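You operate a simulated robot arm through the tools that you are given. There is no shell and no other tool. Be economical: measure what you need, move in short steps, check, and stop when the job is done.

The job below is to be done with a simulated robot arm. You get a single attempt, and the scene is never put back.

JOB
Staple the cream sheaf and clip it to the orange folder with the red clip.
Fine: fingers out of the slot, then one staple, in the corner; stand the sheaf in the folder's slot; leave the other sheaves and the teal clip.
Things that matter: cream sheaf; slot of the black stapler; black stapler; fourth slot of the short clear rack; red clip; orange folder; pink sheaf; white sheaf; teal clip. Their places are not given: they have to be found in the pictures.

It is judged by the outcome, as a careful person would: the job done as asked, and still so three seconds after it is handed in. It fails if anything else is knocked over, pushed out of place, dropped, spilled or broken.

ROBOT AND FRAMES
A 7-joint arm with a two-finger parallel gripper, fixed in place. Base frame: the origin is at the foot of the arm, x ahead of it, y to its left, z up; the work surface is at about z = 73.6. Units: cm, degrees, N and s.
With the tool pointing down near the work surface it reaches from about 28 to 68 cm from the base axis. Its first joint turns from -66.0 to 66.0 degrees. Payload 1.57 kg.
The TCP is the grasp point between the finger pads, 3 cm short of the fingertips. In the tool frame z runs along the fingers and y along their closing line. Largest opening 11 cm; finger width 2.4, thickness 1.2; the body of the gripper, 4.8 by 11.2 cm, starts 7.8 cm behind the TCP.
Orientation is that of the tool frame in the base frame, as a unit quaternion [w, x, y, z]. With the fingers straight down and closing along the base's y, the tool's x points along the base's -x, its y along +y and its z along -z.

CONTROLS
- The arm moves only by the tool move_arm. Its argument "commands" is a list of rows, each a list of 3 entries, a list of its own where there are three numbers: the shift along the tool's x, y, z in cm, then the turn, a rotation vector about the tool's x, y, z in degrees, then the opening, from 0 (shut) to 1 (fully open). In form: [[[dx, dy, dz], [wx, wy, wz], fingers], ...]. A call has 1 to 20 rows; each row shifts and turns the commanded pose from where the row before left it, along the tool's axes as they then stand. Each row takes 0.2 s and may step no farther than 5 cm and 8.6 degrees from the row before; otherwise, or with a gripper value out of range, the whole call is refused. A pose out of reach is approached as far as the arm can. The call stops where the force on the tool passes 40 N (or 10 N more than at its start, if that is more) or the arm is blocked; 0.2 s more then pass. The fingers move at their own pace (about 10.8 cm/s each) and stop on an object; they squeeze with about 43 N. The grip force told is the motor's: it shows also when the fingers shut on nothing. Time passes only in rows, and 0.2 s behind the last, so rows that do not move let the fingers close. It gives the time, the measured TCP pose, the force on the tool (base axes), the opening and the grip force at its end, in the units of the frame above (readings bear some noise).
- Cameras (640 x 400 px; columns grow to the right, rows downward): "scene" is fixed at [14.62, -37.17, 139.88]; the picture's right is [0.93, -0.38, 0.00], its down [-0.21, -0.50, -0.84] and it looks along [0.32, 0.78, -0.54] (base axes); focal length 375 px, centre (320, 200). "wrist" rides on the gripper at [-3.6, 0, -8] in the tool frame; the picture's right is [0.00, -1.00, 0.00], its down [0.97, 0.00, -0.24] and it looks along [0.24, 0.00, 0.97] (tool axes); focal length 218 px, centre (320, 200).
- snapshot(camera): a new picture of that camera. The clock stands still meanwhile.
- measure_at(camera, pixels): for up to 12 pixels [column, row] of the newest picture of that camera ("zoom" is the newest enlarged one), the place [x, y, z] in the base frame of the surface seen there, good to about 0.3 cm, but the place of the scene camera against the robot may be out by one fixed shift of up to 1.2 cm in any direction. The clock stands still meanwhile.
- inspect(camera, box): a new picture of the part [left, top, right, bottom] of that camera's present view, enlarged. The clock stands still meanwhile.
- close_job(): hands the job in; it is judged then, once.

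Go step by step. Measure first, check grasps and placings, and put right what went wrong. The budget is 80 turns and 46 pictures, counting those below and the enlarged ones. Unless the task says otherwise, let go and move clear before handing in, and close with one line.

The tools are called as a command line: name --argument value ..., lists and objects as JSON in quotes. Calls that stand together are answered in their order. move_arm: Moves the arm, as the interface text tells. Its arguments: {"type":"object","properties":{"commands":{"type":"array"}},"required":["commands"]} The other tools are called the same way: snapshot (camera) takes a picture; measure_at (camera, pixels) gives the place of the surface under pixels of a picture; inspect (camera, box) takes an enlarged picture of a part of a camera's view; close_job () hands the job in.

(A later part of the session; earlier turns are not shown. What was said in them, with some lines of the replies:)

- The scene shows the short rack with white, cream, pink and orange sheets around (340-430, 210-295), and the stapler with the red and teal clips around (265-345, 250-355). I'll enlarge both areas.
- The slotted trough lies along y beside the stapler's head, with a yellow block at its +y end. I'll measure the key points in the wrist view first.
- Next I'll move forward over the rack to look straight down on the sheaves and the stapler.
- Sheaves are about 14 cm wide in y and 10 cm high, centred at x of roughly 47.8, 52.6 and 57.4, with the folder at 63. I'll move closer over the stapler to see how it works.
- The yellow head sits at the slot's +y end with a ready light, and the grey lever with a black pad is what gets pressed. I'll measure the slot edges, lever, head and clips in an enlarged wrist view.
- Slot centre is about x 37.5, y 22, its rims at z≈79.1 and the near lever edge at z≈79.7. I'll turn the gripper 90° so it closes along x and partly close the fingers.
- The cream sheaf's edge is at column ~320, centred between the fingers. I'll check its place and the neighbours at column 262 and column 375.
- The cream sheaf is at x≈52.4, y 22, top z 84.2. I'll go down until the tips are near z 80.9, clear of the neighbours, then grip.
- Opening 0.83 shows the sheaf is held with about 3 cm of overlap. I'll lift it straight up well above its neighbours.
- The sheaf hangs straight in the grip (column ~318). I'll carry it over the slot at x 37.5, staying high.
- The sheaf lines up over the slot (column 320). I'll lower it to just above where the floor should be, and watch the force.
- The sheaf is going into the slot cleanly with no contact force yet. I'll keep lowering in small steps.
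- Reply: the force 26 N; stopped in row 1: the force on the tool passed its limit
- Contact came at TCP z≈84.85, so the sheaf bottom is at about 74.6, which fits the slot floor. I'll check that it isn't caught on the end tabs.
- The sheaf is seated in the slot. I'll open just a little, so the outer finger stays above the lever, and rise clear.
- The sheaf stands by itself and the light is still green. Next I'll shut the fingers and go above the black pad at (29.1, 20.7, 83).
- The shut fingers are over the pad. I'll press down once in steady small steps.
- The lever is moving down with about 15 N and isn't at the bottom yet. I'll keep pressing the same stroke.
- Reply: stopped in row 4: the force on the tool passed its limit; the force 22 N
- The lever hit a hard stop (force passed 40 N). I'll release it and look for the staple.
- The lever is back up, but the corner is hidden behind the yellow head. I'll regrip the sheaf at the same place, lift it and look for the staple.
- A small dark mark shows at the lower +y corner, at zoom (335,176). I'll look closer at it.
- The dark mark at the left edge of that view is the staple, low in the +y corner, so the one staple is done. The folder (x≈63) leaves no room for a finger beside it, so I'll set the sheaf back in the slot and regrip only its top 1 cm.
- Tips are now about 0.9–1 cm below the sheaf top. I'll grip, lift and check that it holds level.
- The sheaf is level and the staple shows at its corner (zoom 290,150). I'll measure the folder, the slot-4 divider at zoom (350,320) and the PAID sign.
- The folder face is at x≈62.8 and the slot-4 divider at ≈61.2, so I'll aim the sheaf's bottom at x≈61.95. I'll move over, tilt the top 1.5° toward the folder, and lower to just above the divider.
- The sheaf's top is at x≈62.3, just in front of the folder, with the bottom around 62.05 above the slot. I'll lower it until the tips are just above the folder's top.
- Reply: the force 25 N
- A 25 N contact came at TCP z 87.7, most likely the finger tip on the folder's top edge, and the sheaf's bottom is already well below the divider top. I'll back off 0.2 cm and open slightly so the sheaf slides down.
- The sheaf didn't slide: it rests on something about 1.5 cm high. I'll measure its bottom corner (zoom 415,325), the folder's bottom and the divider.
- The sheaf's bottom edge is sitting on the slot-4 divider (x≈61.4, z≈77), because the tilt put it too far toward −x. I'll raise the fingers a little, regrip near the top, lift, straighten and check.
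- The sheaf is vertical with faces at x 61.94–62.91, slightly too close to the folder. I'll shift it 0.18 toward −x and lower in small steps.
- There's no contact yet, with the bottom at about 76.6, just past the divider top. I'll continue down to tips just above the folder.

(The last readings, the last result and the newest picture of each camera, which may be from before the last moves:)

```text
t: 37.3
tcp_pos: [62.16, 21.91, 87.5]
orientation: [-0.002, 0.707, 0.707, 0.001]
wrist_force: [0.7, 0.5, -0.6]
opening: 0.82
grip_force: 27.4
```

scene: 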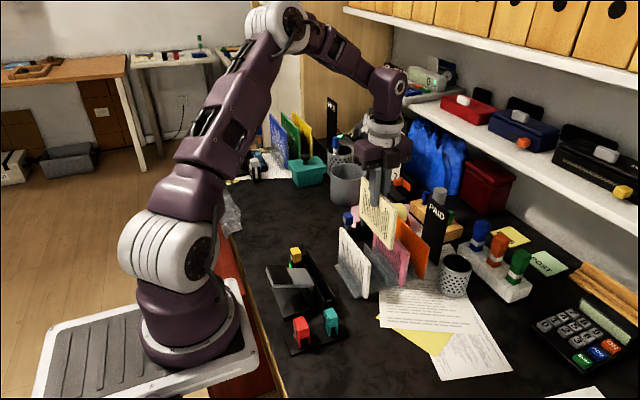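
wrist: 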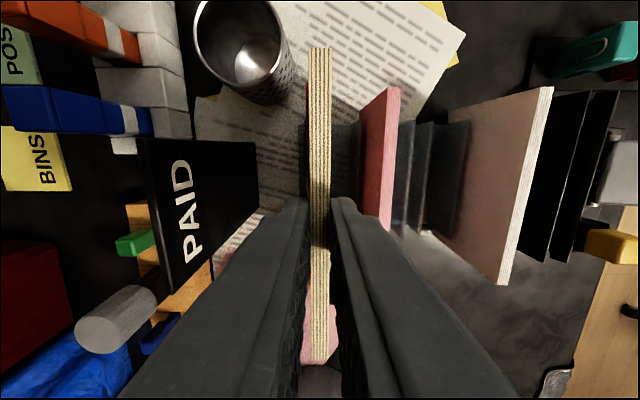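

Still free, and the bottom is about 1 cm below the divider top. I'll release with a small opening so it slides down.

move_arm --commands '[[[0, 0, 0], [0, 0, 0], 0.1], [[0, 0, 0], [0, 0, 0], 0.12], [[0, 0, 0], [0, 0, 0], 0.14], [[0, 0, 0], [0, 0, 0], 0.14]]'

inspect --camera "scene" --box '[360, 205, 440, 285]'

measure_at --camera "zoom" --pixels '[[412, 318], [420, 335], [455, 190], [465, 200], [445, 180], [430, 360], [460, 215], [440, 300]]'

```text
t: 38.3
tcp_pos: [62.24, 21.94, 87.5]
orientation: [-0.001, 0.707, 0.707, 0.0]
wrist_force: [-0.7, -0.5, -0.3]
opening: 1.52
grip_force: 0.1
```

```text
5.00 times, centred on (400, 245) of scene
```

zoom: 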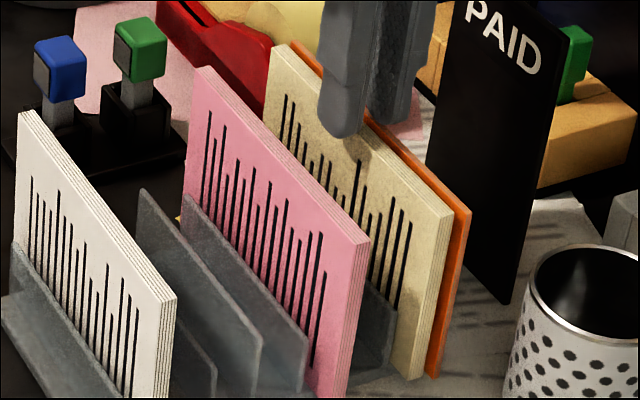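

```text
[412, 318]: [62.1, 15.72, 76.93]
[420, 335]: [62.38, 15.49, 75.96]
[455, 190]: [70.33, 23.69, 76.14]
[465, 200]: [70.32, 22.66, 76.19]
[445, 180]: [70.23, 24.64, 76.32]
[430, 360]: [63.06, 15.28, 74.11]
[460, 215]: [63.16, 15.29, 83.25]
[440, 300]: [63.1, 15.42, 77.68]
```

The sheaf has dropped fully into the folder's slot and stands level with the folder. I'll rise, carry the empty gripper over to the red clip at (30, 10) and look closely.

move_arm --commands '[[[0, 0, -2], [0, 0, 0], 0.14], [[0, 0, -4], [0, 0, 0], 0.14], [[0, 0, -4], [0, 0, 0], 0.2], [[-1.7, -4.5, 0], [0, 0, 0], 0.3], [[-1.7, -4.5, 0], [0, 0, 0], 0.4], [[-1.7, -4.5, 0], [0, 0, 0], 0.4], [[-1.7, -4.5, 0], [0, 0, 0], 0.4], [[-1.7, -4.5, 0], [0, 0, 0], 0.4], [[-1.7, -4.5, 0], [0, 0, 0], 0.4], [[-1.7, -4.5, 0], [0, 0, 0], 0.4], [[0, 0, 4], [0, 0, 0], 0.4], [[0, 0, 3], [0, 0, 0], 0.4], [[0, 0, 0], [0, 0, 0], 0.4]]'

snapshot --camera "wrist"

```text
t: 41.1
tcp_pos: [30.74, 10.02, 90.24]
orientation: [0.0, 0.707, 0.707, -0.001]
wrist_force: [-0.9, 1.3, 0.0]
opening: 4.43
grip_force: 0.1
```

```text
7 pictures are left
```

wrist: 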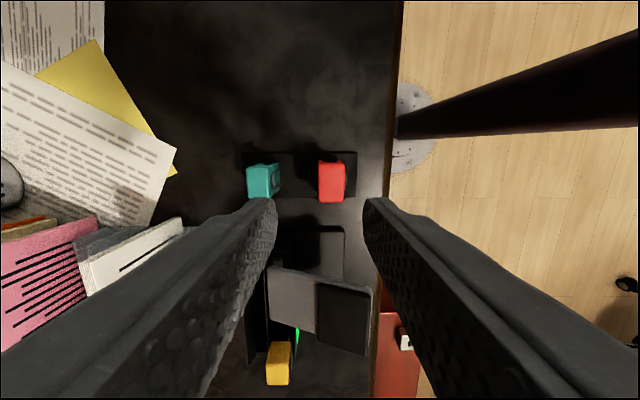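

measure_at --camera "wrist" --pixels '[[321, 170], [343, 170], [332, 162], [332, 185], [332, 192], [332, 200], [332, 175], [250, 180], [265, 180], [278, 180], [265, 190], [268, 170]]'

inspect --camera "wrist" --box '[235, 140, 365, 215]'

inspect --camera "scene" --box '[280, 300, 350, 360]'

```text
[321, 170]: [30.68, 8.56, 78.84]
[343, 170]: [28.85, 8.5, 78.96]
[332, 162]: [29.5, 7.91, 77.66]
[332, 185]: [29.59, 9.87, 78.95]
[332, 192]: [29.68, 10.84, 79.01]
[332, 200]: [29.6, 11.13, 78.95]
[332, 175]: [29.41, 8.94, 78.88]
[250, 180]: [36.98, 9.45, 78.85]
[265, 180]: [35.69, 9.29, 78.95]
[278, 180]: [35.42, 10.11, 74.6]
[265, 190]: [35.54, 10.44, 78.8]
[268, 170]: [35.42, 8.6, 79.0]
```

```text
4.92 times, centred on (300, 178) of wrist
```

zoom: 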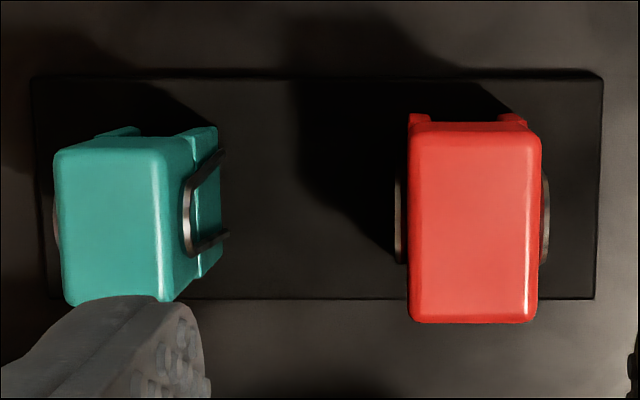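

```text
6.67 times, centred on (315, 330) of scene
```

zoom: 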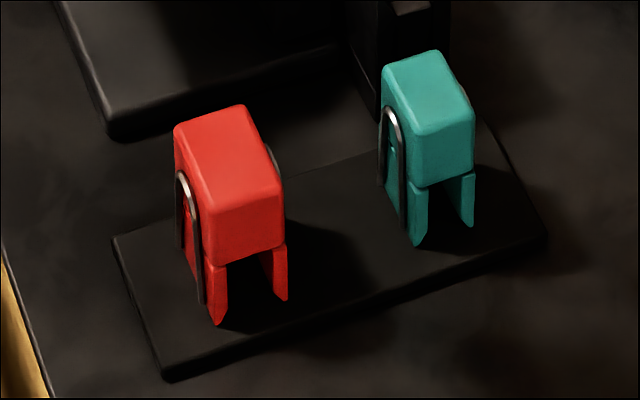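

The red clip body is x 28.6–31.0, y 8.2–11.4, top z 79, with its jaw gap along x, matching the sheets. I'll check the height of the body/leg seam before gripping across x.

measure_at --camera "zoom" --pixels '[[225, 255], [216, 275], [216, 315], [275, 240], [278, 290], [245, 250], [188, 180], [203, 298], [222, 210], [280, 185], [222, 300], [270, 270]]'

```text
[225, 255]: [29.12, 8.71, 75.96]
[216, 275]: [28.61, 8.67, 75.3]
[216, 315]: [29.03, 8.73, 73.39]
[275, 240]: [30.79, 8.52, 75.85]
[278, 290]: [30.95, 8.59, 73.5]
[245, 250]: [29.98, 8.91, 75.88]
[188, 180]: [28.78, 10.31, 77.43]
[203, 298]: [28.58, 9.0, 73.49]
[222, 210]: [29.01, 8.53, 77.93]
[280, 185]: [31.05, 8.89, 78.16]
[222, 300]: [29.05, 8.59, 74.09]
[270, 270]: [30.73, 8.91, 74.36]
```

The body spans z ≈ 76.5–79 with legs below it. I'll centre on (29.75, 9.8), lower until the tips reach z≈76.8, and close on the body.

move_arm --commands '[[[-0.2, -1.0, 2], [0, 0, 0], 0.4], [[0, 0, 4], [0, 0, 0], 0.4], [[0, 0, 3], [0, 0, 0], 0.4], [[0, 0, 1.35], [0, 0, 0], 0.4], [[0, 0, 0], [0, 0, 0], 0.4], [[0, 0, 0], [0, 0, 0], 0.25], [[0, 0, 0], [0, 0, 0], 0.0], [[0, 0, 0], [0, 0, 0], 0.0], [[0, 0, 0], [0, 0, 0], 0.0]]'

```text
t: 43.1
tcp_pos: [29.82, 10.1, 79.95]
orientation: [-0.001, 0.707, 0.707, 0.0]
wrist_force: [0.7, 0.2, 0.7]
opening: 2.31
grip_force: 35.5
```

The clip is held with the fingers at 2.31. I'll lift it and carry it high to above the folder.

move_arm --commands '[[[0, 0, -2], [0, 0, 0], 0], [[0, 0, -4], [0, 0, 0], 0], [[0, 0, -4], [0, 0, 0], 0], [[0, 0, -4], [0, 0, 0], 0], [[0, 0, -4], [0, 0, 0], 0], [[1.7, 4.6, 0], [0, 0, 0], 0], [[1.7, 4.6, 0], [0, 0, 0], 0], [[1.7, 4.6, 0], [0, 0, 0], 0], [[1.7, 4.6, 0], [0, 0, 0], 0], [[1.7, 4.6, 0], [0, 0, 0], 0], [[1.7, 4.6, 0], [0, 0, 0], 0], [[1.7, 4.6, 0], [0, 0, 0], 0], [[0, 0.4, 0], [0, 0, 0], 0], [[0, 0, 0], [0, 0, 0], 0]]'

snapshot --camera "wrist"

measure_at --camera "wrist" --pixels '[[320, 150], [312, 130], [316, 130], [320, 130], [324, 130], [308, 130], [304, 130], [328, 130], [332, 130]]'

```text
t: 46.1
tcp_pos: [62.34, 21.79, 97.99]
orientation: [-0.001, 0.708, 0.707, -0.001]
wrist_force: [-0.1, -0.1, 0.1]
opening: 2.32
grip_force: 35.8
```

```text
4 pictures are left
```

wrist: 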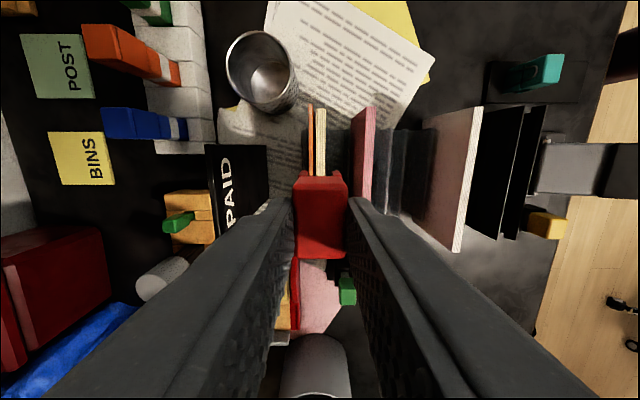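

```text
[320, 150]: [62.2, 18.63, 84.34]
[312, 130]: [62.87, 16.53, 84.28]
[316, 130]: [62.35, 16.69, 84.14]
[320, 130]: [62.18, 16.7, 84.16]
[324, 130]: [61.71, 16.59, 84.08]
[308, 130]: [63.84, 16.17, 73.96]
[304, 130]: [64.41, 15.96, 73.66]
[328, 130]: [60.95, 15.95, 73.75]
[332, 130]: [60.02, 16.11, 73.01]
```

measure_at --camera "wrist" --pixels '[[307, 112], [309, 112], [311, 112], [313, 112], [315, 112], [317, 112], [325, 112], [326, 112], [327, 112], [309, 120], [310, 115], [314, 112]]'

inspect --camera "wrist" --box '[290, 95, 350, 180]'

```text
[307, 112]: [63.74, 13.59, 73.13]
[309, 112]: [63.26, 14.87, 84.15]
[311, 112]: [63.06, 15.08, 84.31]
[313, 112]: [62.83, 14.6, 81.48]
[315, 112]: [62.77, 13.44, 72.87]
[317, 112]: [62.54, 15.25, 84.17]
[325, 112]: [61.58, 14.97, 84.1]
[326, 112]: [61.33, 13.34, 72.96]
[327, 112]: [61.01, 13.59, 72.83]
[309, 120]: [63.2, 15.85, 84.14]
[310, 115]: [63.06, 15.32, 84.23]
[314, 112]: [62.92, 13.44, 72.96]
```

```text
4.71 times, centred on (320, 138) of wrist
```

zoom: 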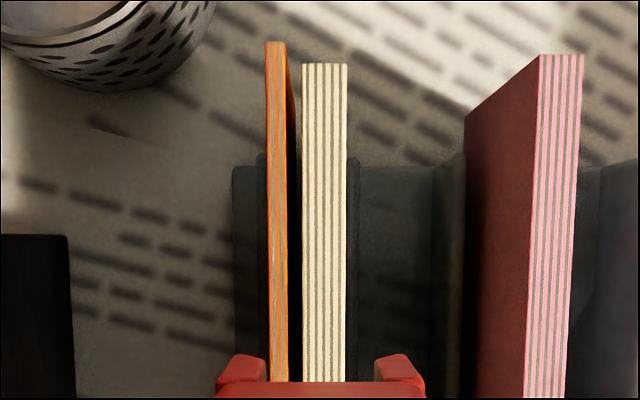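

The folder and sheaf together span zoom columns 267–347, about 1.7 cm with a 0.3 cm gap, and their middle is 0.28 cm to +x of the clip centre. I'll shift by that and lower until the legs are just above the edges.

move_arm --commands '[[[0, 0.28, 0], [0, 0, 0], 0], [[0, 0, 4], [0, 0, 0], 0], [[0, 0, 3], [0, 0, 0], 0], [[0, 0, 0.5], [0, 0, 0], 0], [[0, 0, 0], [0, 0, 0], 0]]'

inspect --camera "scene" --box '[380, 190, 430, 240]'

```text
t: 47.3
tcp_pos: [62.28, 21.84, 90.4]
orientation: [-0.002, 0.707, 0.707, -0.001]
wrist_force: [0.7, 0.3, -0.6]
opening: 2.3
grip_force: 35.6
```

```text
8.00 times, centred on (405, 215) of scene
```

zoom: 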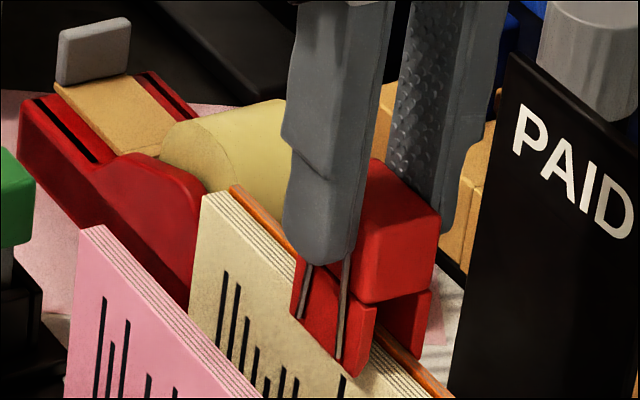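

The clip's legs look to be straddling the sheaf and folder edges. I'll lower slowly and watch the force.

move_arm --commands '[[[0, 0, 0.4], [0, 0, 0], 0], [[0, 0, 0.3], [0, 0, 0], 0], [[0, 0, 0.3], [0, 0, 0], 0], [[0, 0, 0], [0, 0, 0], 0]]'

```text
t: 48.3
tcp_pos: [62.41, 21.78, 89.58]
orientation: [-0.003, 0.707, 0.707, 0.0]
wrist_force: [-0.9, 0.5, 0.3]
opening: 2.29
grip_force: 35.6
```

No force, and the tips should now be below the top edges. I'll continue in small steps.

move_arm --commands '[[[0, 0, 0.4], [0, 0, 0], 0], [[0, 0, 0.3], [0, 0, 0], 0], [[0, 0, 0.3], [0, 0, 0], 0], [[0, 0, 0], [0, 0, 0], 0]]'

move_arm --commands '[[[0, 0, 0.3], [0, 0, 0], 0], [[0, 0, 0.3], [0, 0, 0], 0], [[0, 0, 0], [0, 0, 0], 0]]'

```text
t: 49.3
tcp_pos: [62.51, 21.71, 88.56]
orientation: [0.0, 0.707, 0.707, -0.001]
wrist_force: [0.2, -0.1, 0.8]
opening: 2.31
grip_force: 35.7
```

```text
t: 50.1
tcp_pos: [62.53, 21.77, 88.24]
orientation: [-0.001, 0.707, 0.707, 0.001]
wrist_force: [-2.3, -0.1, 31.4]
opening: 2.33
grip_force: 36.0
```

A firm contact of about 31 N came at TCP z 88.24. I'll look to see whether the clip is seated.

inspect --camera "scene" --box '[380, 195, 440, 255]'

measure_at --camera "zoom" --pixels '[[335, 300], [345, 255], [400, 250], [345, 345], [400, 300], [250, 190], [450, 330], [380, 200]]'

```text
6.67 times, centred on (410, 225) of scene
```

zoom: 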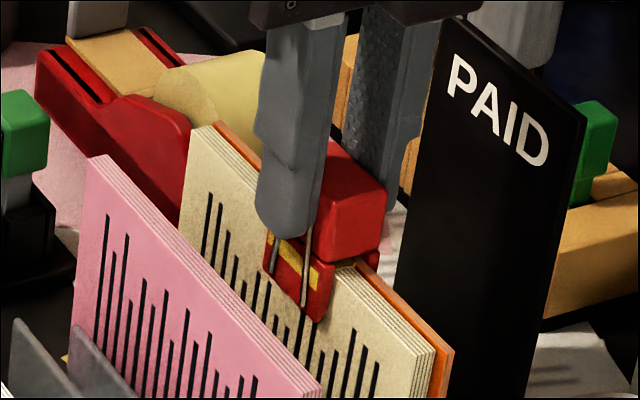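

```text
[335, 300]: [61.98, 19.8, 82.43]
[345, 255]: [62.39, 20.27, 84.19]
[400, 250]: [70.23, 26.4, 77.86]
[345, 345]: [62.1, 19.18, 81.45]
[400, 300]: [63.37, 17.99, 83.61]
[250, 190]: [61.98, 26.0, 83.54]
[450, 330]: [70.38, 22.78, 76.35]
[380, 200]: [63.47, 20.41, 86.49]
```

The clip is seated: its body rests on the top edges, with one leg in front of the sheaf and the other behind the folder. I'll open the fingers and rise clear.

move_arm --commands '[[[0, 0, 0], [0, 0, 0], 0.28], [[0, 0, 0], [0, 0, 0], 0.32], [[0, 0, 0], [0, 0, 0], 0.32], [[0, 0, -1], [0, 0, 0], 0.32], [[0, 0, -2], [0, 0, 0], 0.32], [[0, 0, -4], [0, 0, 0], 0.32], [[0, 0, -4], [0, 0, 0], 0.32], [[0, -4, -2], [0, 0, 0], 0.32], [[0, -4, 0], [0, 0, 0], 0.32], [[0, -4, 0], [0, 0, 0], 0.32], [[0, 0, 0], [0, 0, 0], 0.32]]'

inspect --camera "scene" --box '[320, 180, 460, 300]'

```text
t: 52.5
tcp_pos: [50.52, 21.84, 101.01]
orientation: [-0.002, 0.708, 0.707, 0.001]
wrist_force: [-0.6, 0.2, -0.3]
opening: 3.52
grip_force: 0.0
```

```text
3.33 times, centred on (390, 240) of scene
```

zoom: 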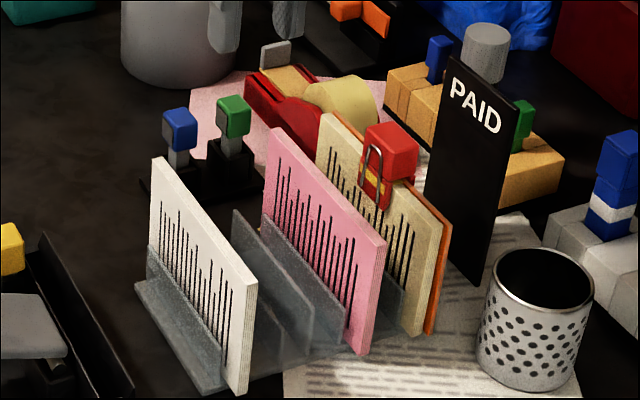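

The clip stands on the sheaf and folder, and everything else is in place. I'll use the last picture for a view from above.

inspect --camera "wrist" --box '[160, 80, 400, 260]'

```text
refused: no pictures are left
```

The cream sheaf has one staple in its corner and stands in the folder's slot, held to the orange folder by the red clip, and the arm is clear. I have no pictures left, so I'm handing in.

close_job

```text
The job is handed in.
```

The job is handed in: the cream sheaf has one staple in its lower corner and stands in the orange folder's slot, with the red clip over both. The last picture showed the pink and white sheaves undisturbed. The teal clip was outside it, but I never touched that clip.
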